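You operate a simulated robot arm through the tools that you are given. There is no shell and no other tool. Be economical: measure what you need, move in short steps, check, and stop when the job is done.

You run a simulated robot arm. Do the job below in one go: nothing can be reset, and whatever is moved stays where it is left.

TASK
Shut the sealing bench drawer. Put the blue bin that says "return" from the window side of the packing table on the upper shelf of the loading cart. Take the tube from the window side of the packing table and put it on top of the white bottle there. Put one of the loop tags from the tag block on the top of the side table. Take the narrow blue handled basket and leave it on the top of the long table. Fetch the purple banded bowl and set it on the waist high shelf of the steel shelving. Put the bowl from the top of the side table on the cooling shelf. Switch the reader switch off. Take the black strip and put it in the steel tray on the upper shelf of the steriliser cart. The order is free. Set down upright: tube.
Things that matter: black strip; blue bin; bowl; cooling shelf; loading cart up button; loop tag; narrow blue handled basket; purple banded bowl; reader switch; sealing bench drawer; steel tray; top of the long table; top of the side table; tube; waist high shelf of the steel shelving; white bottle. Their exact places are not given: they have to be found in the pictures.

Only the result counts: the job must be done as asked and must still hold three seconds after the hand-in. Knocking over, shifting, dropping, spilling or breaking anything else fails it.

THE ROBOT
A 6-joint arm with a two-finger parallel gripper on a trunk, on a base that drives. Base frame: it is fixed to the floor where the robot stands at the start and does not move with it; the origin is under the middle of the robot, x ahead of it, y to its left, z up. Readings come in mm, rad, newtons and seconds.
Its first joint turns from -2.897 to 2.897 rad. Places, roughly: black strip [-5000, 2750, 1000]; blue bin [-8250, -1500, 1000]; bowl (12x12x5 cm) [-6500, 4100, 900]; cooling shelf [-1900, 2500, 1000]; loading cart up button [-7400, -1300, 1200]; loop tag [-8750, 2250, 1000]; narrow blue handled basket [-8500, 2500, 250]; purple banded bowl (12x12x5 cm) [-8700, 2900, 900]; reader switch [-4900, 3000, 1000]; sealing bench drawer [800, 0, 800]; steel tray (24x16x4 cm) [-3800, 1100, 1100]; top of the long table [-8400, 3200, 900]; top of the side table [-6700, 4000, 800]; tube (5x5x9 cm) [-9600, -1100, 1000]; waist high shelf of the steel shelving [-8900, 1900, 900]; white bottle [-9750, -1000, 1000]. Payload 3.91 kg.
Tool frame: the origin (TCP) lies between the finger pads and is the grasp point; the fingertips stand 30 mm ahead of it; z points along the fingers, y is the line along which they close. Largest opening 110 mm; finger width 20, thickness 10; the body of the gripper, 48 by 112 mm, starts 55 mm behind the TCP.
Orientation is told as [roll, pitch, yaw] about the base's x, y, z axes, in that order, counted from this pose: with the fingers straight down and closing along the base's y, the tool's x points along the base's -x, its y along +y and its z along -z.

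THE INTERFACE
- The arm moves only by the tool step_arm. Its argument "deltas" is a list of rows, each an object of numbers (a shift or turn left out is 0, a gripper value left out holds the last): "tx", "ty", "tz": the shift along the base's x, y, z in units of 40 mm (1.0 is 40 mm); "rx", "ry", "rz": the turn, a rotation vector about the base's x, y, z in units of 6 degrees (1.0 is 6 degrees). In form: [{"tx": .., "ty": .., "tz": .., "rx": .., "ry": .., "rz": ..}, ...]. A call has 1 to 12 rows; each row shifts and turns the commanded pose from where the row before left it. "claw" is the closure, from 0 (fully open) to 1 (shut), set as the call begins (left out, the last holds). A call with a number of a shift or a turn outside -1 to 1 is refused whole. Each row takes 0.2 s and may step no farther than 50 mm and 0.15 rad from the row before; otherwise, or with a gripper value out of range, the whole call is refused. Where a pose cannot be reached the arm comes as near as it can. A force on the tool above 40 N (or 10 N above the force at the start of the call, whichever is more), or a blocked arm, ends the call early, and 0.2 s more pass. Each finger travels about 108 mm/s and halts on what it meets, pressing with about 34 N; the grip force reading is that of the motor and also rises with nothing between the fingers. The clock runs only during rows and for 0.2 s after the last one: add rows that do not move to give the fingers time. It gives the time, the measured TCP pose, the force on the tool (base axes), the opening and the grip force at its end, in the units of the frame above (readings bear some noise), with the torque about the TCP (base axes, N m) and any sound that the robot's microphone picked up.
- Cameras (640 x 400 px; columns grow to the right, rows downward): "scene" is now at [766.2, 111.4, 1043.1]; the picture's right is [0.00, -0.89, -0.46], its down [-1.00, 0.04, -0.09] and it looks along [0.10, 0.46, -0.88] (base axes); focal length 214 px, centre (320, 200). "wrist" rides on the gripper at [72, 17, -103] in the tool frame; the picture's right is [-0.23, 0.97, 0.00], its down [-0.76, -0.18, -0.62] and it looks along [-0.61, -0.14, 0.78] (tool axes); focal length 222 px, centre (320, 200).
- camera(camera): a new picture of that camera. No time passes.
- drive_base(legs): drives the robot by 1 to 6 legs, each [ahead, left, turn to the left] in mm, mm and rad, along the robot's own axes; the way and the turn of a leg run together, so that a leg with both is an arc; at most 1500 mm and 3.142 rad a leg. The arm and the cameras ride along, it lands a little off, and it stops where it bumps. It gives what a move gives.
- head_to(pan, tilt): turns the head with the scene camera to pan (to the left, within 1.396 rad either way) and tilt (down, from -0.506 to 1.204), counted from straight ahead of the robot. It gives what a move gives.
- measure_at(camera, pixels): for up to 12 pixels [column, row] of the newest picture of that camera ("zoom" is the newest enlarged one), the place [x, y, z] in the base frame of the surface seen there, good to about 2 mm. No time passes.
- close_up(camera, box): a new picture of the part [left, top, right, bottom] of that camera's present view, enlarged. No time passes.
- finish_job(): hands the job in; it is judged then, once.

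Work in short steps. Measure before you move; look again where a grasp or a placing could have gone wrong, and mend it. You have 322 turns and 190 pictures in all, those below and enlarged ones among them. Open the gripper and draw the arm clear of the work before you hand the job in, unless the task says otherwise.

The tools are called after "Call:" as a command line: name --argument value ..., lists and objects as JSON in quotes. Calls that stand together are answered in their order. step_arm: Moves the arm, as the interface text tells. Its arguments: {"type":"object","properties":{"deltas":{"type":"array","items":{"type":"object","properties":{"tx":{"type":"number"},"ty":{"type":"number"},"tz":{"type":"number"},"rx":{"type":"number"},"ry":{"type":"number"},"rz":{"type":"number"}}}},"claw":{"type":"number"}},"required":["deltas"]} The other tools are called the same way: drive_base (legs) drives the base; head_to (pan, tilt) turns the head that bears the scene camera; camera (camera) takes a picture; measure_at (camera, pixels) gives the place of the surface under pixels of a picture; close_up (camera, box) takes an enlarged picture of a part of a camera's view; finish_job () hands the job in.

At the start:

```text
clock: 0.0
eef_pos: [648.1, 70.1, 989.8]
tcp_rot: [-0.001, 0.001, 0.0]
contact_force: [0.4, 0.0, 0.3]
torque: [-0.01, 0.0, 0.02]
gripper_width: 110.1
grasp_force: 0.0
robot x, y, heading: [2.6, -0.2, 0.002]
head pan, tilt: [0.482, -0.098]
```

scene: 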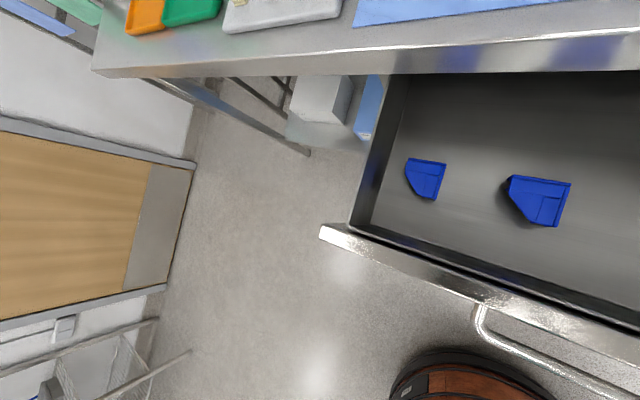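
wrist: 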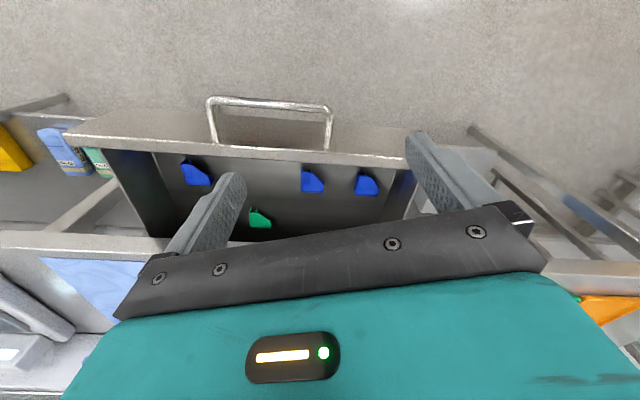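

The drawer stands open in the scene picture, with its handle near (480,310). I measure the drawer front and handle in both views.

Call:
measure_at --camera "scene" --pixels '[[350, 235], [480, 310], [560, 375], [600, 335], [500, 60], [385, 90], [620, 370], [440, 180]]'

Call:
measure_at --camera "wrist" --pixels '[[270, 100], [212, 110], [330, 112], [270, 148], [100, 140], [420, 155], [60, 240], [212, 140]]'

Call:
head_to --pan 0 --tilt 0.5

Call:
camera --camera "scene"

```text
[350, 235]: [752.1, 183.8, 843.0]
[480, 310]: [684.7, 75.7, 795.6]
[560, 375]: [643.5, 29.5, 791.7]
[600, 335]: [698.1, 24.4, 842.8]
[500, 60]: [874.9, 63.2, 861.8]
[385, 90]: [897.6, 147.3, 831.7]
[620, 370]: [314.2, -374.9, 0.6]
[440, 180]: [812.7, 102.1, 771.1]
```

```text
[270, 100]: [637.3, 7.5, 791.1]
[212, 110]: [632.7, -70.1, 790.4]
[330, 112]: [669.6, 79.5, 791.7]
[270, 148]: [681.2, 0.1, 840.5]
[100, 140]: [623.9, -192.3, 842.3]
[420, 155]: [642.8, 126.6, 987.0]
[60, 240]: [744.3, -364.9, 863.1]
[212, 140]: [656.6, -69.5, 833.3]
```

```text
clock: 1.0
eef_pos: [648.4, 71.1, 989.4]
tcp_rot: [-0.001, -0.001, 0.0]
contact_force: [0.6, 0.0, -0.1]
torque: [0.0, -0.06, -0.01]
gripper_width: 109.9
grasp_force: 0.0
robot x, y, heading: [-0.4, -1.0, 0.003]
head pan, tilt: [0.0, 0.499]
```

```text
187 pictures are left
```

scene: 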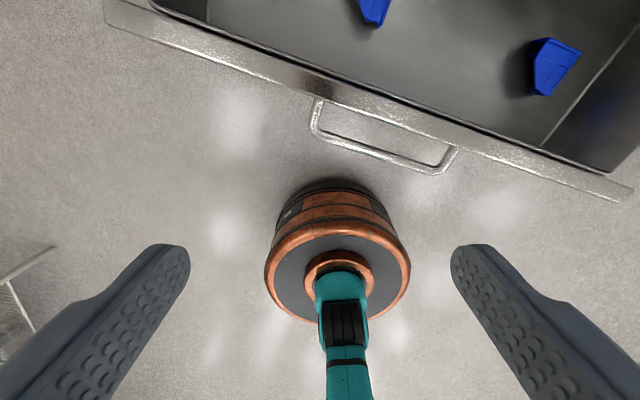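

The drawer front runs from (752,184) to (624,-192), so it slides in along about (0.95,-0.32), and it stands open by about 150 mm. I close the fingers, turn to yaw -0.33 and move in front of the handle bar.

Call:
step_arm --claw 1 --deltas '[{"tx": -0.5, "ty": -0.4, "rz": -0.8}, {"tx": -0.5, "ty": -0.4, "rz": -0.8}, {"tx": -0.5, "ty": -0.4, "rz": -0.8}, {"rz": -0.75}, {"tz": -0.9}, {"tz": -0.9}, {"tz": -0.9}, {"tz": -0.9}, {"tz": -0.9}, {"tz": -0.2}]'

Call:
camera --camera "scene"

Call:
camera --camera "wrist"

```text
clock: 3.2
eef_pos: [588.8, 19.5, 800.4]
tcp_rot: [-0.002, 0.001, -0.331]
contact_force: [-0.4, -0.7, -0.1]
torque: [-0.01, -0.01, 0.02]
gripper_width: 0.2
grasp_force: 33.8
robot x, y, heading: [-0.4, 4.8, -0.003]
head pan, tilt: [0.0, 0.499]
```

```text
186 pictures are left
```

scene: 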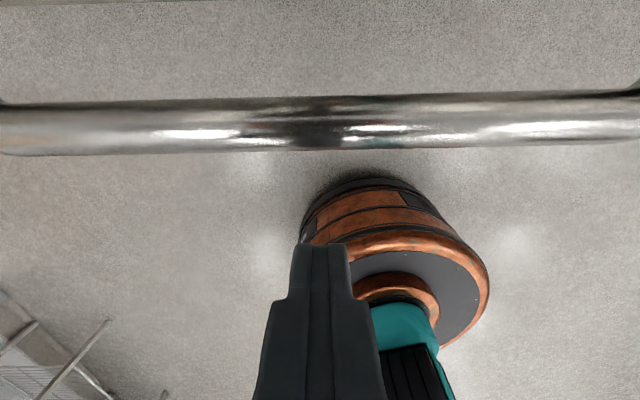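

```text
185 pictures are left
```

wrist: 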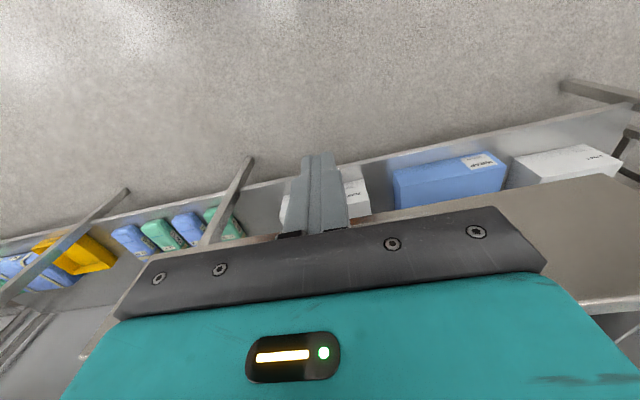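

The scene camera rides on the hand, and the handle bar lies right ahead of the fingers. I push along the slide direction.

Call:
step_arm --deltas '[{"tx": 0.47, "ty": -0.16}, {"tx": 0.47, "ty": -0.16}, {"tx": 0.47, "ty": -0.16}, {"tx": 0.47, "ty": -0.16}, {"tx": 0.47, "ty": -0.16}, {"tx": 0.47, "ty": -0.16}, {"tx": 0.47, "ty": -0.16}, {"tx": 0.47, "ty": -0.16}, {"tx": 0.47, "ty": -0.16}]'

```text
clock: 5.1
eef_pos: [741.6, -29.8, 802.6]
tcp_rot: [-0.002, 0.004, -0.329]
contact_force: [-19.1, 2.8, 10.2]
torque: [-0.15, -2.58, 0.18]
gripper_width: 0.0
grasp_force: 34.0
robot x, y, heading: [-1.1, 0.9, -0.0]
head pan, tilt: [0.0, 0.499]
stopped in row 9: the force on the tool passed its limit at 60 N (the readings are from after the stop); the commanded pose is now the measured one
```

It stopped at 60 N, so the drawer is probably seated. I back off, rise and look.

Call:
step_arm --deltas '[{"tx": -0.8, "ty": 0.27}, {"tx": -0.8, "ty": 0.27}, {"tx": -0.8, "ty": 0.27}, {"tx": -0.5, "ty": 0.2, "tz": 0.9}, {"tz": 1}, {"tz": 1}, {"tz": 1}, {"tz": 1}, {"tz": 1}]'

Call:
camera --camera "wrist"

```text
clock: 7.1
eef_pos: [624.8, 11.3, 1037.8]
tcp_rot: [-0.003, 0.006, -0.33]
contact_force: [0.4, -0.5, 0.3]
torque: [0.01, 0.0, 0.0]
gripper_width: 0.0
grasp_force: 33.5
robot x, y, heading: [-0.0, -1.2, -0.003]
head pan, tilt: [0.0, 0.499]
```

```text
184 pictures are left
```

wrist: 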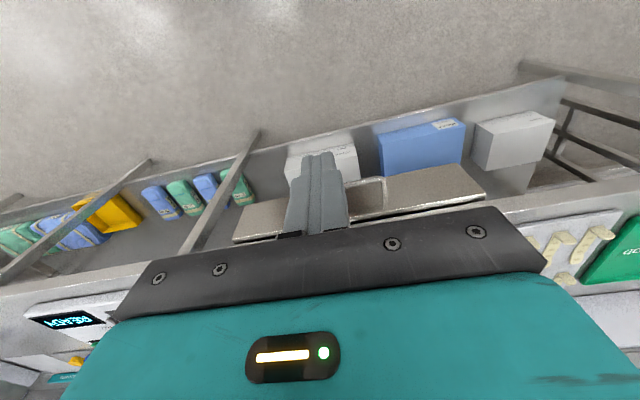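

The drawer front now lies near the bench edge. I measure the gap.

Call:
close_up --camera "wrist" --box '[200, 130, 520, 330]'

Call:
measure_at --camera "wrist" --pixels '[[430, 185], [440, 204], [470, 200], [520, 200], [260, 235], [200, 270], [250, 215], [470, 170]]'

```text
2.00 times, centred on (360, 230) of wrist
```

zoom: 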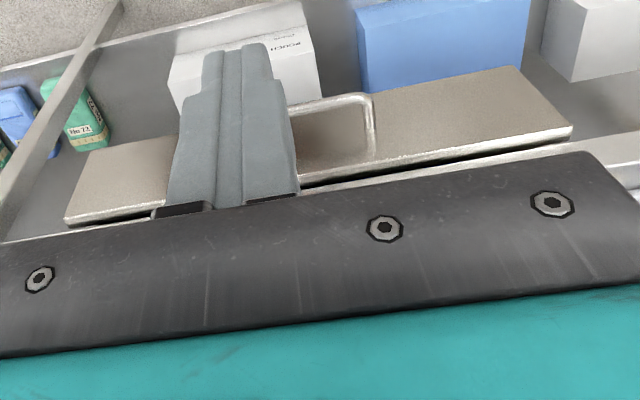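

```text
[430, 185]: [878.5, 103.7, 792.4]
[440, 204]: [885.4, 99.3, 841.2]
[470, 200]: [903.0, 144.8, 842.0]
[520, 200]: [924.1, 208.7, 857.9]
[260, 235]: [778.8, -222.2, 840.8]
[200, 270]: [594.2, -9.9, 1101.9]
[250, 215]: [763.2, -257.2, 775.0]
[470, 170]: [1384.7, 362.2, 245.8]
```

The front seems flush, but I want to be sure, so I look straight down with the scene camera.

Call:
head_to --pan 0 --tilt -0.3

Call:
camera --camera "scene"

```text
clock: 8.2
eef_pos: [625.5, 11.8, 1037.8]
tcp_rot: [-0.002, 0.004, -0.328]
contact_force: [0.3, -0.2, 1.0]
torque: [0.03, 0.01, 0.01]
gripper_width: 0.3
grasp_force: 34.0
robot x, y, heading: [-3.0, -1.5, 0.004]
head pan, tilt: [0.0, -0.3]
```

```text
182 pictures are left
```

scene: 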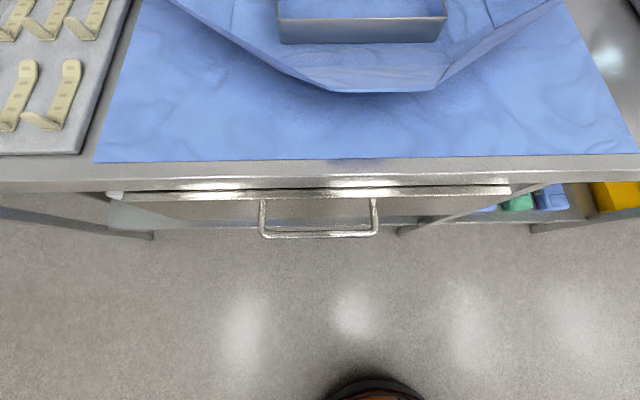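

Call:
close_up --camera "scene" --box '[100, 150, 340, 300]'

Call:
measure_at --camera "scene" --pixels '[[200, 190], [200, 198], [200, 170], [200, 182], [450, 190], [450, 183], [320, 234]]'

```text
2.67 times, centred on (220, 225) of scene
```

zoom: 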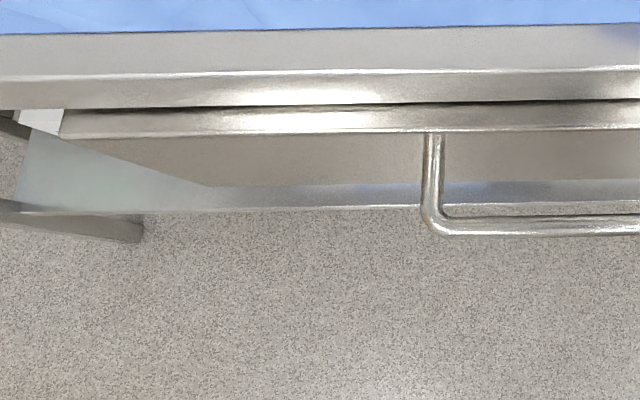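

```text
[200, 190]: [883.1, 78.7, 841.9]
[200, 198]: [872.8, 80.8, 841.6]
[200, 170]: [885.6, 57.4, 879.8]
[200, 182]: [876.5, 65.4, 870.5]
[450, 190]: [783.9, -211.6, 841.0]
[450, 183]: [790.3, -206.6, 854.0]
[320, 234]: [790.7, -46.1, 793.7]
```

The camera head may have hit the bench edge before the drawer was fully home. I tilt the fingers forward by 60° and push again on the fascia above the handle, which keeps the head well above the bench.

Call:
step_arm --deltas '[{"rx": -0.32, "ry": -0.94, "tx": 0.2, "ty": -0.07}, {"rx": -0.32, "ry": -0.94, "tx": 0.2, "ty": -0.07}, {"rx": -0.32, "ry": -0.94, "tx": 0.2, "ty": -0.07}, {"rx": -0.32, "ry": -0.94, "tx": 0.2, "ty": -0.07}, {"rx": -0.32, "ry": -0.94, "tx": 0.2, "ty": -0.07}, {"rx": -0.32, "ry": -0.94, "tx": 0.2, "ty": -0.07}, {"rx": -0.32, "ry": -0.94, "tz": -0.8}, {"rx": -0.32, "ry": -0.94, "tz": -0.8}, {"rx": -0.32, "ry": -0.94, "tz": -0.8}, {"rx": -0.32, "ry": -0.94, "tz": -0.8}, {"tz": -0.8}, {"tz": -0.8}]'

Call:
head_to --pan 0 --tilt 0.6

Call:
camera --camera "scene"

```text
clock: 10.8
eef_pos: [674.1, -7.4, 843.6]
tcp_rot: [0.003, -1.035, -0.33]
contact_force: [-0.3, -1.0, -0.6]
torque: [0.0, 0.01, -0.02]
gripper_width: 0.1
grasp_force: 33.8
robot x, y, heading: [-1.1, 0.6, 0.004]
head pan, tilt: [0.0, -0.3]
```

```text
clock: 12.0
eef_pos: [675.6, -7.9, 842.8]
tcp_rot: [0.0, -1.036, -0.328]
contact_force: [-0.4, 0.7, 0.0]
torque: [-0.01, -0.01, -0.02]
gripper_width: 0.0
grasp_force: 34.6
robot x, y, heading: [-2.0, 3.1, 0.002]
head pan, tilt: [0.0, 0.6]
```

```text
180 pictures are left
```

scene: 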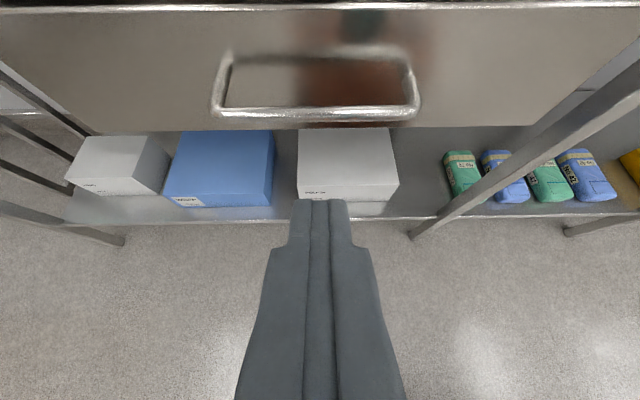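

The fingers point at the fascia just above the handle. I push forward gently.

Call:
step_arm --deltas '[{"tx": 0.9, "ty": -0.31}, {"tx": 0.9, "ty": -0.31}, {"tx": 0.6, "ty": -0.2}, {"tx": 0.25, "ty": -0.085}, {"tx": 0.25, "ty": -0.085}, {"tx": 0.25, "ty": -0.085}, {"tx": 0.25, "ty": -0.085}, {"tx": 0.25, "ty": -0.085}, {"tx": 0.25, "ty": -0.085}, {"tx": 0.25, "ty": -0.085}]'

```text
clock: 13.8
eef_pos: [815.6, -54.8, 845.0]
tcp_rot: [-0.004, -1.035, -0.325]
contact_force: [-21.0, 3.4, 7.8]
torque: [-0.1, -0.06, -0.02]
gripper_width: 0.0
grasp_force: 33.8
robot x, y, heading: [-3.8, -1.6, 0.005]
head pan, tilt: [0.0, 0.6]
stopped in row 9: the force on the tool passed its limit at 67 N (the readings are from after the stop); the commanded pose is now the measured one
```

It went a bit further to a hard stop. I back away and measure the front again.

Call:
step_arm --deltas '[{"tx": -0.9, "ty": 0.31}, {"tx": -0.9, "ty": 0.31}, {"tx": -0.9, "ty": 0.31}, {"tz": 0.9}, {"tz": 0.9}, {"tz": 0.9}, {"tz": 0.9}]'

Call:
camera --camera "scene"

```text
clock: 15.4
eef_pos: [708.6, -16.1, 985.5]
tcp_rot: [-0.004, -1.034, -0.325]
contact_force: [0.1, -0.9, -0.6]
torque: [0.0, 0.02, -0.01]
gripper_width: 0.0
grasp_force: 33.6
robot x, y, heading: [1.4, 0.5, 0.0]
head pan, tilt: [0.0, 0.6]
```

```text
179 pictures are left
```

scene: 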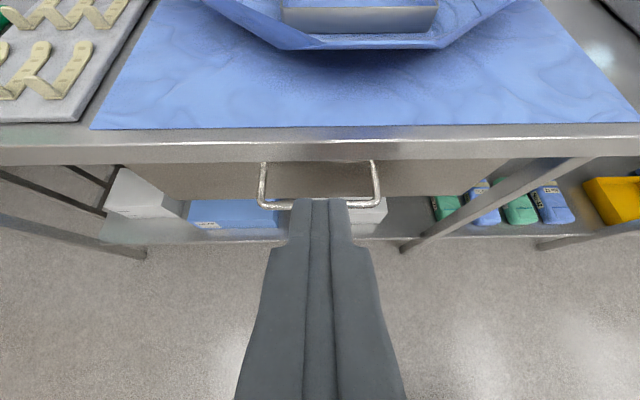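

The drawer is shut. I retract the arm for driving and raise the head to see the room.

Call:
step_arm --deltas '[{"tx": -0.9, "ty": 0.1, "tz": 0.5, "rz": 0.7}, {"tx": -0.9, "tz": 0.5, "rz": 0.7}, {"tx": -0.9, "tz": 0.5, "rz": 0.7}, {"tx": -0.9, "tz": 0.5, "rz": 0.7}, {"tx": -0.5, "tz": 0.5, "rz": 0.3}]'

Call:
head_to --pan 0.9 --tilt -0.3

Call:
camera --camera "scene"

```text
clock: 16.6
eef_pos: [543.5, -10.7, 1086.9]
tcp_rot: [-0.004, -1.034, -0.001]
contact_force: [0.2, -0.1, -0.4]
torque: [0.03, 0.0, -0.02]
gripper_width: 0.1
grasp_force: 33.8
robot x, y, heading: [-0.6, -3.1, -0.0]
head pan, tilt: [0.0, 0.6]
```

```text
clock: 17.8
eef_pos: [542.4, -10.2, 1088.4]
tcp_rot: [-0.002, -1.032, -0.002]
contact_force: [-0.1, -0.7, 0.0]
torque: [-0.03, -0.03, -0.02]
gripper_width: 0.2
grasp_force: 34.1
robot x, y, heading: [0.9, 4.1, -0.003]
head pan, tilt: [0.901, -0.3]
```

```text
178 pictures are left
```

scene: 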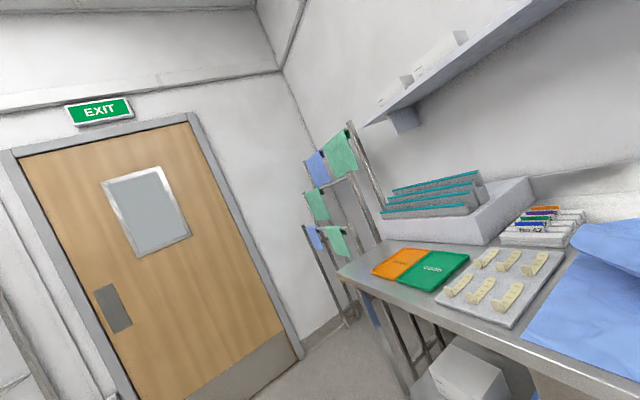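

Only the door and the bench ahead are visible. I turn left in place (the arm radius stays clear of the bench) and look along the room.

Call:
drive_base --legs '[[0, 0, 2.8]]'

Call:
head_to --pan 0 --tilt -0.4

Call:
camera --camera "scene"

```text
clock: 24.7
eef_pos: [-500.1, 214.4, 1088.4]
tcp_rot: [-0.003, -1.035, 2.754]
contact_force: [0.1, -0.2, 0.0]
torque: [-0.03, 0.0, 0.03]
gripper_width: 0.0
grasp_force: 34.3
robot x, y, heading: [0.1, 0.4, 2.753]
head pan, tilt: [0.901, -0.3]
```

```text
clock: 25.9
eef_pos: [-499.3, 215.2, 1087.1]
tcp_rot: [0.0, -1.034, 2.754]
contact_force: [0.1, -0.4, -0.9]
torque: [-0.02, 0.05, 0.0]
gripper_width: 0.0
grasp_force: 33.8
robot x, y, heading: [-3.1, -1.7, 2.757]
head pan, tilt: [0.0, -0.4]
```

```text
177 pictures are left
```

scene: 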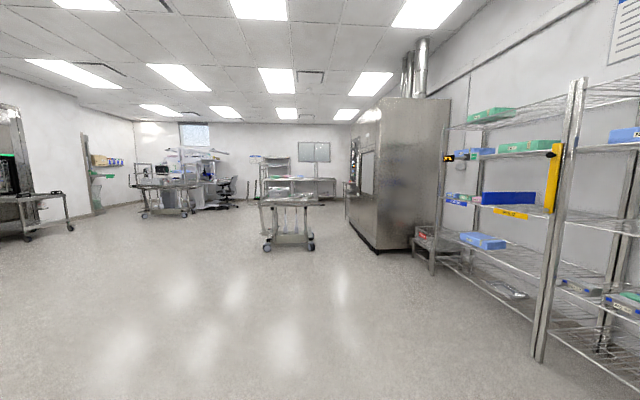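

The room is open toward -x. I measure landmarks: the central cart, the steriliser wall, and the racks on the right.

Call:
measure_at --camera "scene" --pixels '[[290, 202], [290, 245], [377, 230], [440, 180], [520, 255], [500, 195], [160, 185], [30, 195], [300, 180], [65, 225], [430, 245], [525, 215]]'

Call:
close_up --camera "scene" --box '[220, 120, 460, 270]'

Call:
close_up --camera "scene" --box '[400, 80, 640, 230]'

```text
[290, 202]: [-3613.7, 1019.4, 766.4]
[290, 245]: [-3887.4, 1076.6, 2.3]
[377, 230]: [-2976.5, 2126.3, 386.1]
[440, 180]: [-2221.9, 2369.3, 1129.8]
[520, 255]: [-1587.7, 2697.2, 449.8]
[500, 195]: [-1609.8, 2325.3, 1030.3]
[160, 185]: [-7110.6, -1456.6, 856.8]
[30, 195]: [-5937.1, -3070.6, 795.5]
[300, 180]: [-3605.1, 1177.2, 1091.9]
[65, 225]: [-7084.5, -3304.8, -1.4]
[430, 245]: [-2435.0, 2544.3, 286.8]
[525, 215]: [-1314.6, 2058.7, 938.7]
```

```text
2.67 times, centred on (340, 195) of scene
```

zoom: 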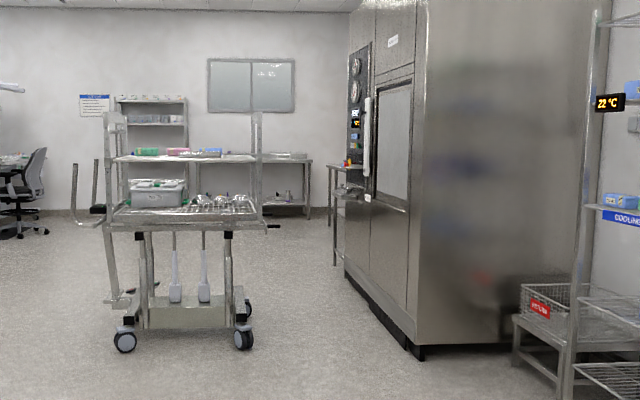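

```text
2.67 times, centred on (520, 155) of scene
```

zoom: 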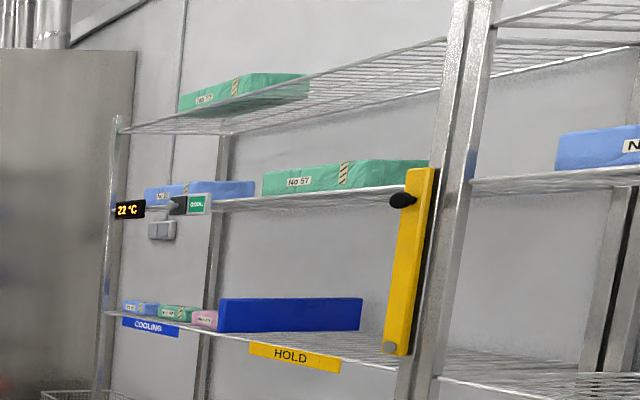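

The cart with the steriliser tray is at (-3800,1100) and the cooling shelf is on the right rack. I drive along y≈0 to x≈-4800, then look toward +y.

Call:
drive_base --legs '[[0, 0, 0.385], [1500, 0, 0], [1500, 0, 0], [1500, 0, 0], [300, 0, -1.57]]'

Call:
camera --camera "scene"

```text
clock: 51.8
eef_pos: [-4559.8, 661.4, 1086.7]
tcp_rot: [-0.003, -1.032, 1.572]
contact_force: [-0.3, -0.6, 0.6]
torque: [0.02, 0.01, 0.02]
gripper_width: 0.2
grasp_force: 33.5
robot x, y, heading: [-4570.5, 121.5, 1.575]
head pan, tilt: [0.0, -0.4]
cut short: leg 5
```

```text
174 pictures are left
```

scene: 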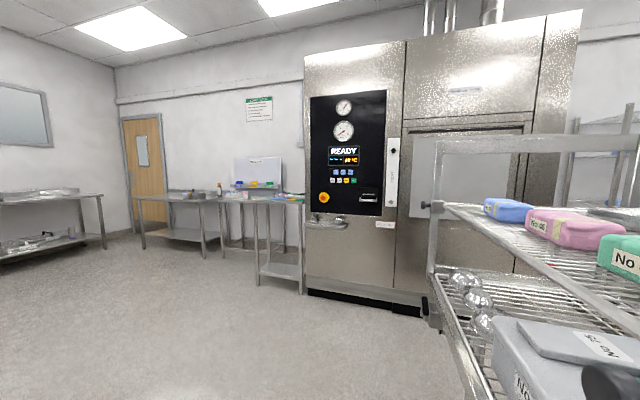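

Leg 5 was cut short and the cart is close on the right, so I check the clearances before moving again.

Call:
measure_at --camera "scene" --pixels '[[440, 205], [430, 250], [450, 300], [600, 385], [520, 330], [465, 280], [280, 200], [275, 240], [190, 195], [500, 210], [560, 235], [620, 215]]'

Call:
head_to --pan -1.0 --tilt 0.1

Call:
camera --camera "scene"

```text
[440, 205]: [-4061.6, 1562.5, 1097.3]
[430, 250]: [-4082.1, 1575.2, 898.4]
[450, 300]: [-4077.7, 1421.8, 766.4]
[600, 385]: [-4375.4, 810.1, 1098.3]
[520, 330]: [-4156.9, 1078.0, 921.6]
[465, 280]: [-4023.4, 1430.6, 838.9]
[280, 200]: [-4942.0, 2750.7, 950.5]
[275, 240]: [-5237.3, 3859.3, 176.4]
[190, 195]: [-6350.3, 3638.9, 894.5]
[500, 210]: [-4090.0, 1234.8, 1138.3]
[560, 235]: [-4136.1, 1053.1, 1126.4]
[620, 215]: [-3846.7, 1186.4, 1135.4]
```

```text
clock: 53.1
eef_pos: [-4560.5, 660.9, 1088.0]
tcp_rot: [-0.003, -1.033, 1.572]
contact_force: [0.7, -0.7, -0.4]
torque: [-0.04, 0.0, 0.01]
gripper_width: 0.0
grasp_force: 34.0
robot x, y, heading: [-4569.7, 120.0, 1.571]
head pan, tilt: [-1.0, 0.099]
```

```text
173 pictures are left
```

scene: 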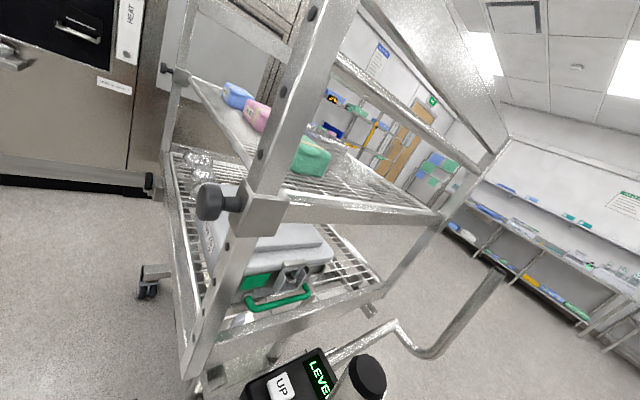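

Call:
measure_at --camera "scene" --pixels '[[430, 350], [490, 280], [360, 375], [285, 385], [210, 200], [270, 215], [440, 215], [270, 300], [215, 370], [320, 375], [395, 325], [485, 160]]'

Call:
head_to --pan -1.3 --tilt 0.9

Call:
camera --camera "scene"

```text
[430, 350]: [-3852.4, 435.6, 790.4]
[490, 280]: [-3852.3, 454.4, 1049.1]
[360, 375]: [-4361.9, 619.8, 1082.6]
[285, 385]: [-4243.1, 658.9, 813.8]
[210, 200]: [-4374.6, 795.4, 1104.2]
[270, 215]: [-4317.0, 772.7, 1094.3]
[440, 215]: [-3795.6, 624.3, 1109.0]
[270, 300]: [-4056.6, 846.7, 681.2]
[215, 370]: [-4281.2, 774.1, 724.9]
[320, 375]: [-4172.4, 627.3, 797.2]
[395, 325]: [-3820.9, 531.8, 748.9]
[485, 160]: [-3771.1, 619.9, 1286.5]
```

```text
clock: 54.2
eef_pos: [-4560.5, 661.6, 1088.7]
tcp_rot: [-0.002, -1.034, 1.571]
contact_force: [0.1, 0.2, 0.7]
torque: [-0.01, 0.0, -0.04]
gripper_width: 0.2
grasp_force: 33.9
robot x, y, heading: [-4566.4, 118.7, 1.573]
head pan, tilt: [-1.3, 0.901]
```

```text
172 pictures are left
```

scene: 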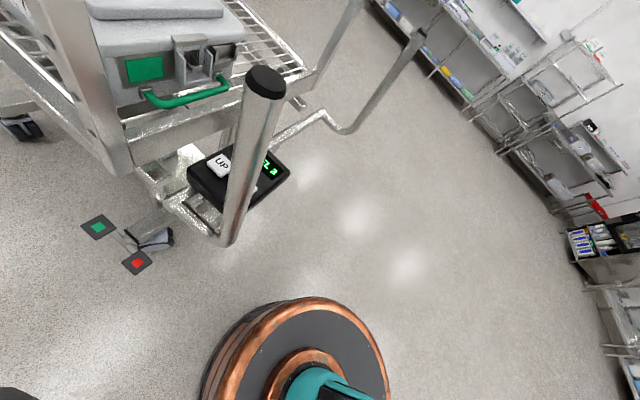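

No force is on the arm; the base seems to have stopped near the cart's handle and pedal. I move left away from the cart and then toward the table at (-4950,2750).

Call:
drive_base --legs '[[0, 380, 0], [1500, 0, 0]]'

Call:
head_to --pan 0 --tilt -0.2

Call:
camera --camera "scene"

```text
clock: 63.7
eef_pos: [-4989.9, 2160.9, 1089.0]
tcp_rot: [-0.002, -1.033, 1.6]
contact_force: [0.4, -0.3, -0.7]
torque: [0.03, -0.01, 0.0]
gripper_width: 0.0
grasp_force: 34.2
robot x, y, heading: [-4986.0, 1616.7, 1.604]
head pan, tilt: [-1.3, 0.901]
```

```text
clock: 65.2
eef_pos: [-4989.9, 2160.7, 1087.3]
tcp_rot: [-0.003, -1.033, 1.602]
contact_force: [0.2, 0.6, 0.0]
torque: [-0.04, 0.02, 0.04]
gripper_width: 0.0
grasp_force: 34.0
robot x, y, heading: [-4983.1, 1616.8, 1.599]
head pan, tilt: [0.0, -0.201]
```

```text
171 pictures are left
```

scene: 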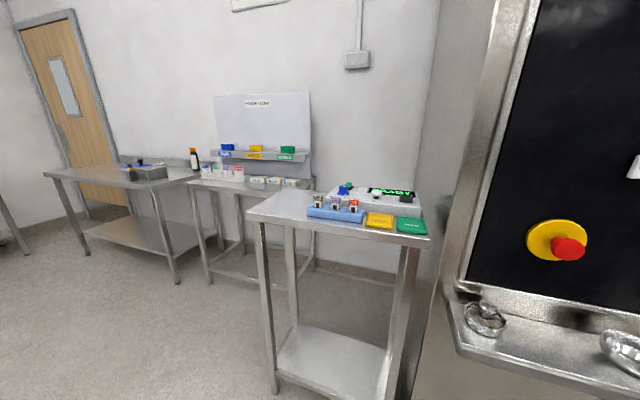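

The indicator table with the reader is at (340,210). I zoom in on it.

Call:
close_up --camera "scene" --box '[240, 165, 440, 255]'

Call:
measure_at --camera "scene" --pixels '[[250, 215], [425, 240], [335, 185], [315, 205], [337, 205], [356, 208], [390, 190], [378, 220], [410, 224]]'

```text
3.20 times, centred on (340, 210) of scene
```

zoom: 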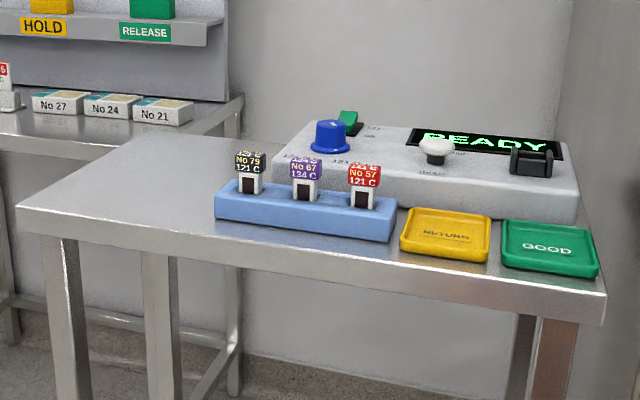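

```text
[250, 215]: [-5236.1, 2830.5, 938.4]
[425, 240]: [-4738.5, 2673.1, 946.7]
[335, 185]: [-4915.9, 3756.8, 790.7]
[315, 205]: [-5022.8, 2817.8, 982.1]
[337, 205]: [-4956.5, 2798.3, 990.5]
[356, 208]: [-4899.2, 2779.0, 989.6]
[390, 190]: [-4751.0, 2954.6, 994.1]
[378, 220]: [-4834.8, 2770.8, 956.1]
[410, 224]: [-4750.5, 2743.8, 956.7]
```

The black strip (No 79) is in the blue rack at (-5023,2818,982); the green rocker is the reader switch. I drive up facing the table squarely, with the arm raised a bit.

Call:
step_arm --deltas '[{"tz": 0.9}, {"tz": 0.9}, {"tz": 0.9}]'

Call:
drive_base --legs '[[560, 180, 0], [0, 0, -0.335]]'

Call:
head_to --pan 0 --tilt 0.1

Call:
camera --camera "scene"

```text
clock: 66.0
eef_pos: [-4989.7, 2160.6, 1195.9]
tcp_rot: [-0.001, -1.034, 1.601]
contact_force: [0.2, 0.2, 0.7]
torque: [0.01, 0.02, -0.02]
gripper_width: 0.0
grasp_force: 33.6
robot x, y, heading: [-4986.2, 1615.7, 1.602]
head pan, tilt: [0.0, -0.201]
```

```text
clock: 70.4
eef_pos: [-4997.5, 2688.6, 1195.9]
tcp_rot: [-0.001, -1.033, 1.259]
contact_force: [-0.1, 0.3, 0.8]
torque: [-0.01, 0.0, 0.0]
gripper_width: 0.2
grasp_force: 33.8
robot x, y, heading: [-5172.1, 2173.4, 1.267]
head pan, tilt: [0.0, -0.201]
```

```text
clock: 71.2
eef_pos: [-4998.1, 2687.2, 1194.4]
tcp_rot: [-0.001, -1.033, 1.259]
contact_force: [0.2, 0.0, 0.4]
torque: [-0.02, 0.02, 0.02]
gripper_width: 0.1
grasp_force: 33.5
robot x, y, heading: [-5170.3, 2173.6, 1.259]
head pan, tilt: [0.0, 0.099]
```

```text
169 pictures are left
```

scene: 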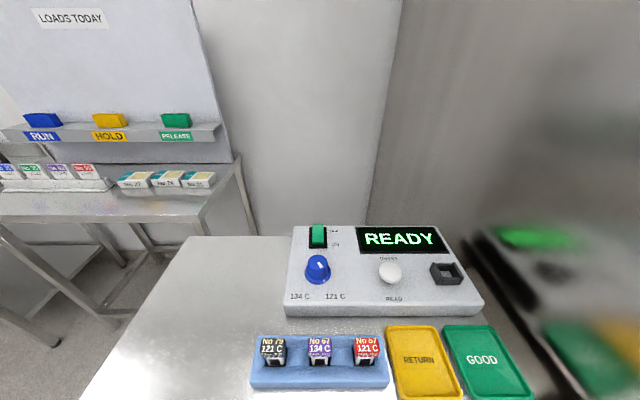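

Call:
close_up --camera "scene" --box '[280, 215, 380, 285]'

Call:
close_up --camera "scene" --box '[240, 320, 390, 400]'

Call:
measure_at --camera "scene" --pixels '[[317, 230], [317, 236], [317, 242], [270, 340], [273, 350], [273, 360], [275, 370], [300, 270], [260, 370], [370, 380]]'

```text
5.71 times, centred on (330, 250) of scene
```

zoom: 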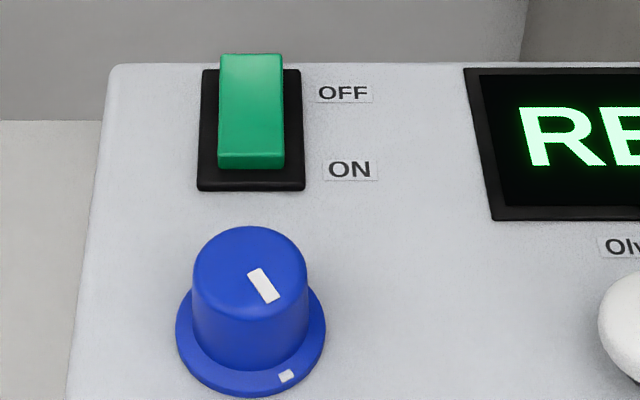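

```text
4.27 times, centred on (315, 360) of scene
```

zoom: 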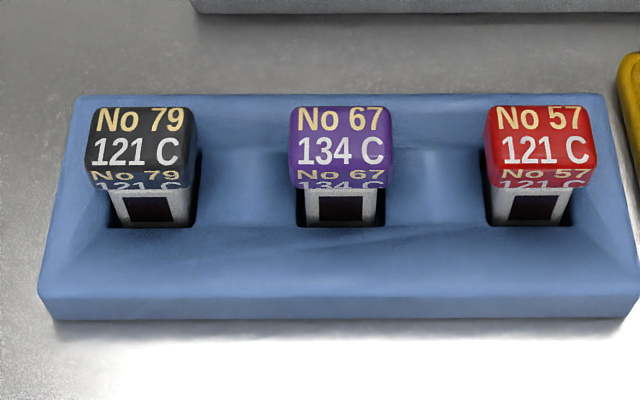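

```text
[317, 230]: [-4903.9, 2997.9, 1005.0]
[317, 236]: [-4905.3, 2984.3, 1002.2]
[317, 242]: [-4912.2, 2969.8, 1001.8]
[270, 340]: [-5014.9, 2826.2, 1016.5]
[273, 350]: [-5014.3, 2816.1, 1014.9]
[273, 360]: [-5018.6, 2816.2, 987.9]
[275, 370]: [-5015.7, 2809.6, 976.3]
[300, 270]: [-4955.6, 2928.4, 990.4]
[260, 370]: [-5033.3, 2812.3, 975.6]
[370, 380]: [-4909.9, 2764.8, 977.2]
```

The rocker's OFF end is the far end at (-4904,2998), currently raised. I swing the tool to vertical and move above that end with the fingers closed.

Call:
step_arm --deltas '[{"rx": -0.94, "ry": 0.302, "tx": 0.23, "ty": 0.78}, {"rx": -0.94, "ry": 0.302, "tx": 0.23, "ty": 0.78}, {"rx": -0.94, "ry": 0.302, "tx": 0.23, "ty": 0.78}, {"rx": -0.94, "ry": 0.302, "tx": 0.23, "ty": 0.78}, {"rx": -0.94, "ry": 0.302, "tx": 0.23, "ty": 0.78}, {"rx": -0.94, "ry": 0.302, "tx": 0.23, "ty": 0.78}, {"rx": -0.94, "ry": 0.302, "tx": 0.23, "ty": 0.78}, {"rx": -0.94, "ry": 0.302, "tx": 0.23, "ty": 0.78}, {"rx": -0.94, "ry": 0.302, "tx": 0.23, "ty": 0.78}, {"rx": -0.94, "ry": 0.302, "tx": 0.23, "ty": 0.78}, {"tz": -0.7}, {"tz": -0.7}]'

Call:
camera --camera "wrist"

```text
clock: 73.8
eef_pos: [-4904.9, 3000.2, 1140.0]
tcp_rot: [-0.003, 0.001, 1.26]
contact_force: [0.0, 0.1, -0.4]
torque: [0.0, -0.02, -0.02]
gripper_width: 0.0
grasp_force: 33.6
robot x, y, heading: [-5169.5, 2173.0, 1.261]
head pan, tilt: [0.0, 0.099]
```

```text
166 pictures are left
```

wrist: 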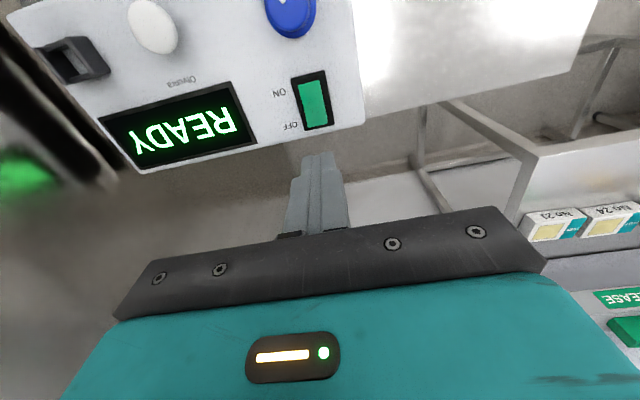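

Call:
measure_at --camera "wrist" --pixels '[[311, 85], [313, 100], [315, 115], [317, 123], [300, 105], [325, 100], [318, 155]]'

Call:
close_up --camera "wrist" --box '[260, 60, 380, 170]'

```text
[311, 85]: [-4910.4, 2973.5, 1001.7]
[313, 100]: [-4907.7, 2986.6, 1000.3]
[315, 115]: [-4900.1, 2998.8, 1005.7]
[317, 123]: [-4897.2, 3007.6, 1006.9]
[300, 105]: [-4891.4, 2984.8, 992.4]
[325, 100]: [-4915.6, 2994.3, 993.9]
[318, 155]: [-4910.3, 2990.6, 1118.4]
```

```text
3.64 times, centred on (320, 115) of wrist
```

zoom: 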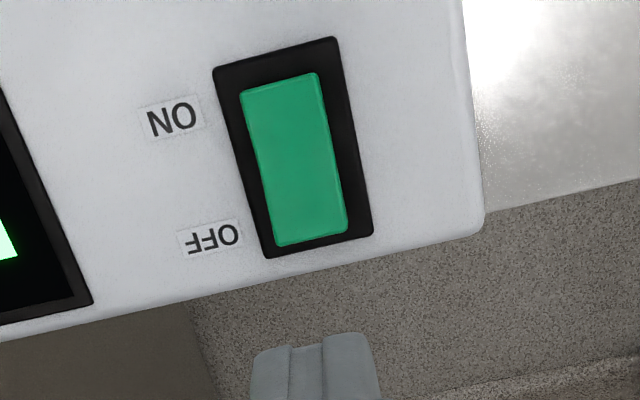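

The OFF end's far edge is at (-4897,3008,1007). I press down there in small steps.

Call:
step_arm --deltas '[{"tx": 0.12, "ty": 0.1, "tz": -0.8}, {"tz": -0.8}, {"tz": -0.8}, {"tz": -0.1}, {"tz": -0.1}, {"tz": -0.1}, {"tz": -0.1}, {"tz": -0.1}, {"tz": -0.1}, {"tz": -0.1}]'

```text
clock: 75.4
eef_pos: [-4900.2, 3004.4, 1031.2]
tcp_rot: [-0.002, -0.011, 1.261]
contact_force: [-1.3, -2.1, 5.4]
torque: [-0.01, 0.05, 0.04]
gripper_width: 0.0
grasp_force: 34.2
robot x, y, heading: [-5169.9, 2173.8, 1.262]
head pan, tilt: [0.0, 0.099]
stopped in row 8: the force on the tool passed its limit at 48 N (the readings are from after the stop); the commanded pose is now the measured one
```

It pressed down to 1031 with 48 N. I rise and look whether the rocker flipped.

Call:
step_arm --deltas '[{"tz": 0.9}, {"tz": 0.9}, {"tz": 0.9}]'

Call:
close_up --camera "wrist" --box '[100, 40, 400, 180]'

Call:
measure_at --camera "zoom" --pixels '[[450, 100], [455, 130], [460, 160], [462, 175]]'

```text
clock: 76.2
eef_pos: [-4902.8, 3005.0, 1137.9]
tcp_rot: [-0.001, -0.008, 1.261]
contact_force: [-0.2, 1.0, 1.0]
torque: [0.01, -0.01, -0.03]
gripper_width: 0.0
grasp_force: 33.8
robot x, y, heading: [-5170.1, 2172.9, 1.262]
head pan, tilt: [0.0, 0.099]
```

```text
2.13 times, centred on (250, 110) of wrist
```

zoom: 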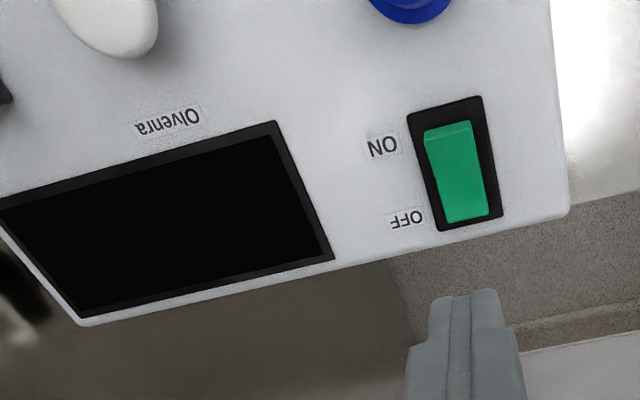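

```text
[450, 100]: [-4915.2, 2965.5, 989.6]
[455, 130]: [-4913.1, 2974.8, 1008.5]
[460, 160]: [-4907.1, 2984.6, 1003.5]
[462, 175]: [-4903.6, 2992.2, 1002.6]
```

The display is dark and the rocker is flipped to OFF. Next I move above the black strip with a partly open gripper.

Call:
step_arm --claw 0.55 --deltas '[{"tx": -0.56, "ty": -0.91}, {"tx": -0.56, "ty": -0.91}, {"tx": -0.56, "ty": -0.91}, {"tx": -0.56, "ty": -0.91}, {"tx": -0.56, "ty": -0.91}]'

Call:
camera --camera "wrist"

```text
clock: 77.4
eef_pos: [-5013.4, 2824.4, 1136.9]
tcp_rot: [-0.001, -0.007, 1.259]
contact_force: [1.0, 0.2, -0.4]
torque: [-0.08, 0.0, 0.02]
gripper_width: 49.3
grasp_force: 0.2
robot x, y, heading: [-5169.6, 2174.4, 1.262]
head pan, tilt: [0.0, 0.099]
```

```text
163 pictures are left
```

wrist: 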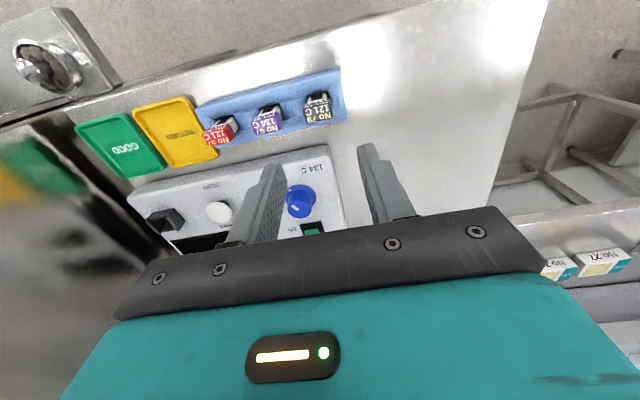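

Call:
close_up --camera "wrist" --box '[280, 80, 360, 130]'

Call:
measure_at --camera "zoom" --pixels '[[240, 240], [400, 230], [250, 310], [405, 300], [320, 270], [320, 160], [320, 215], [330, 300]]'

```text
8.00 times, centred on (320, 105) of wrist
```

zoom: 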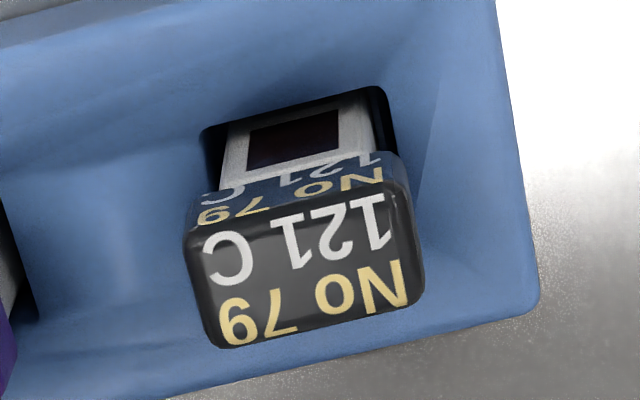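

```text
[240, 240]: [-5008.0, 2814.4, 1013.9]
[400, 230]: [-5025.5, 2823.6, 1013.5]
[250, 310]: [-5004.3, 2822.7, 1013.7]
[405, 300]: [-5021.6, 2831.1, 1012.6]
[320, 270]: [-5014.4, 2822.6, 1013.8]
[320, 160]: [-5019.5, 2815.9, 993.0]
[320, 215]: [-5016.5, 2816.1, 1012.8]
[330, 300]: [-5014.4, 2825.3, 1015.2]
```

The cap centre is (-5015,2823,1014). I descend so the pads straddle the cap, then close.

Call:
step_arm --deltas '[{"tx": -0.04, "ty": -0.03, "tz": -0.8}, {"tz": -0.8}, {"tz": -0.8}, {"tz": -0.5}, {"tz": -0.17}]'

Call:
step_arm --claw 1 --deltas '[{}, {}, {}]'

Call:
step_arm --deltas '[{"tz": 0.4}, {"tz": 0.8}, {"tz": 0.8}, {"tz": 0.8}, {"tz": 0.8}]'

Call:
camera --camera "wrist"

```text
clock: 78.6
eef_pos: [-5013.8, 2824.0, 1018.3]
tcp_rot: [-0.003, -0.009, 1.26]
contact_force: [0.1, 0.5, -0.3]
torque: [-0.01, 0.0, -0.03]
gripper_width: 49.5
grasp_force: 0.0
robot x, y, heading: [-5171.2, 2172.3, 1.263]
head pan, tilt: [0.0, 0.099]
```

```text
clock: 79.4
eef_pos: [-5015.4, 2823.1, 1017.0]
tcp_rot: [-0.001, -0.01, 1.26]
contact_force: [0.1, 0.5, -0.1]
torque: [-0.01, 0.03, 0.01]
gripper_width: 27.6
grasp_force: 33.9
robot x, y, heading: [-5174.0, 2171.7, 1.268]
head pan, tilt: [0.0, 0.099]
```

```text
clock: 80.6
eef_pos: [-5014.7, 2821.3, 1160.1]
tcp_rot: [-0.002, -0.01, 1.26]
contact_force: [-1.0, 0.4, 0.2]
torque: [-0.01, 0.03, -0.04]
gripper_width: 27.8
grasp_force: 34.1
robot x, y, heading: [-5173.4, 2176.0, 1.266]
head pan, tilt: [0.0, 0.099]
```

```text
161 pictures are left
```

wrist: 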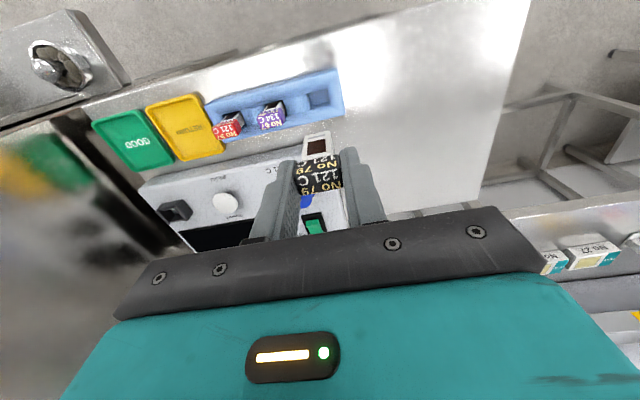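

The black strip (No 79) is held. I back away from the table and turn to face the cart's long left side, stopping 1 m short of the tray to look.

Call:
drive_base --legs '[[-600, 0, 0], [0, 0, -1.538], [500, 0, 0]]'

Call:
head_to --pan 0 --tilt -0.5

Call:
camera --camera "scene"

```text
clock: 90.4
eef_pos: [-4247.1, 1262.5, 1160.3]
tcp_rot: [-0.003, -0.008, -0.337]
contact_force: [-0.2, 0.1, -0.7]
torque: [0.0, 0.03, 0.04]
gripper_width: 27.6
grasp_force: 33.8
robot x, y, heading: [-4891.0, 1436.0, -0.338]
head pan, tilt: [0.0, 0.099]
```

```text
clock: 91.4
eef_pos: [-4246.7, 1262.2, 1160.4]
tcp_rot: [-0.001, -0.01, -0.335]
contact_force: [0.7, -0.1, -0.3]
torque: [0.02, 0.01, 0.01]
gripper_width: 27.6
grasp_force: 33.9
robot x, y, heading: [-4887.8, 1433.9, -0.334]
head pan, tilt: [0.0, -0.499]
```

```text
160 pictures are left
```

scene: 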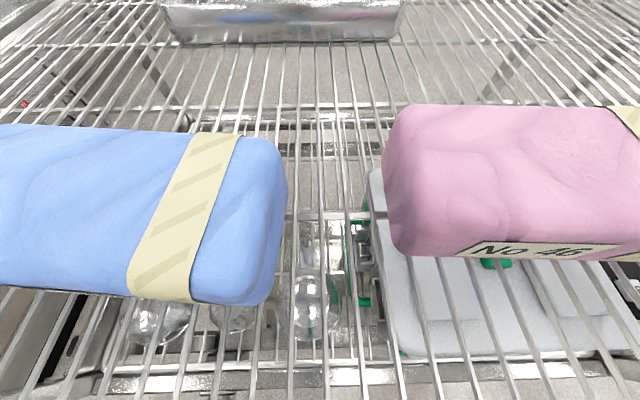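

The camera is above the cart already. I measure the pack tops and the tray.

Call:
measure_at --camera "scene" --pixels '[[100, 150], [240, 200], [440, 130], [280, 30], [180, 20], [390, 15], [280, 10], [170, 38], [395, 38], [330, 200]]'

Call:
camera --camera "wrist"

```text
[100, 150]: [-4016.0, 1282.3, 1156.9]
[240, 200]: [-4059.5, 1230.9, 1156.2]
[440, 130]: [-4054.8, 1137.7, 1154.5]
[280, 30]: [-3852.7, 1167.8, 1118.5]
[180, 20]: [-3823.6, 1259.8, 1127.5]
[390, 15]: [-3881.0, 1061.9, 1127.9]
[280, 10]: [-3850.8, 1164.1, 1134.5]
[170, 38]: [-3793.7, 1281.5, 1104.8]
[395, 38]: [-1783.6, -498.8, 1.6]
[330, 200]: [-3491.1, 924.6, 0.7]
```

```text
159 pictures are left
```

wrist: 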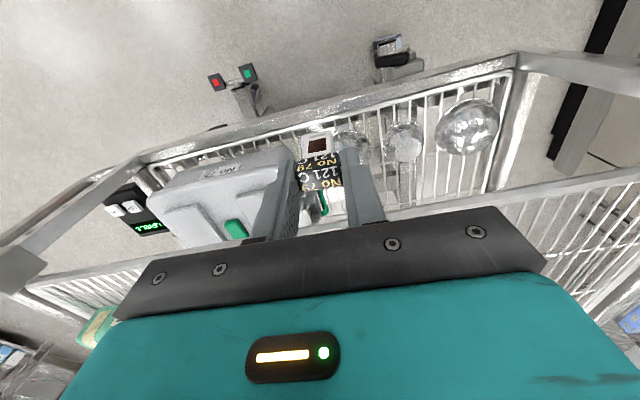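

The tray's near rim runs from (-3824,1260) to (-3881,1062), so its centre is about (-3774,1142). I raise the hand clear of the packs (tops 1157) and drive in.

Call:
step_arm --deltas '[{"tz": 0.9}, {"tz": 0.9}, {"tz": 0.7}]'

Call:
drive_base --legs '[[360, 20, 0.06]]'

Call:
head_to --pan 0 --tilt -0.1

Call:
camera --camera "scene"

```text
clock: 92.2
eef_pos: [-4247.6, 1261.8, 1262.1]
tcp_rot: [-0.002, -0.01, -0.339]
contact_force: [0.5, 0.6, -0.1]
torque: [-0.02, 0.02, 0.01]
gripper_width: 27.4
grasp_force: 33.5
robot x, y, heading: [-4892.3, 1432.8, -0.335]
head pan, tilt: [0.0, -0.499]
```

```text
clock: 94.5
eef_pos: [-3891.5, 1211.2, 1260.7]
tcp_rot: [-0.001, -0.009, -0.278]
contact_force: [0.2, -0.1, 0.2]
torque: [0.0, 0.0, 0.0]
gripper_width: 27.3
grasp_force: 33.3
robot x, y, heading: [-4539.9, 1353.1, -0.268]
head pan, tilt: [0.0, -0.499]
```

```text
clock: 95.4
eef_pos: [-3890.0, 1212.0, 1261.8]
tcp_rot: [-0.002, -0.009, -0.277]
contact_force: [0.4, 0.2, -0.1]
torque: [0.03, -0.01, 0.0]
gripper_width: 27.4
grasp_force: 33.8
robot x, y, heading: [-4541.8, 1347.5, -0.28]
head pan, tilt: [0.0, -0.099]
```

```text
158 pictures are left
```

scene: 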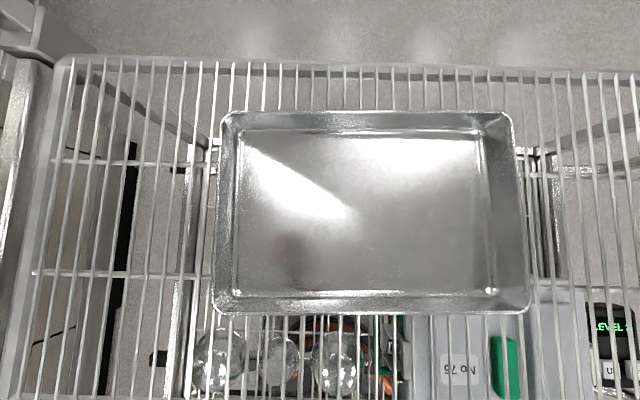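

Call:
measure_at --camera "scene" --pixels '[[225, 305], [520, 308], [505, 120], [232, 120], [365, 215], [300, 270], [430, 260]]'

```text
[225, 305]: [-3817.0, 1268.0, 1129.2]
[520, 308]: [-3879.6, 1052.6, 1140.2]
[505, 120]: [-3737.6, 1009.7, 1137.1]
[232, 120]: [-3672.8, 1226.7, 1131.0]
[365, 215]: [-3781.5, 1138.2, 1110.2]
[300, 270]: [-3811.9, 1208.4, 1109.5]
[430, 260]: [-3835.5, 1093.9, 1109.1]
```

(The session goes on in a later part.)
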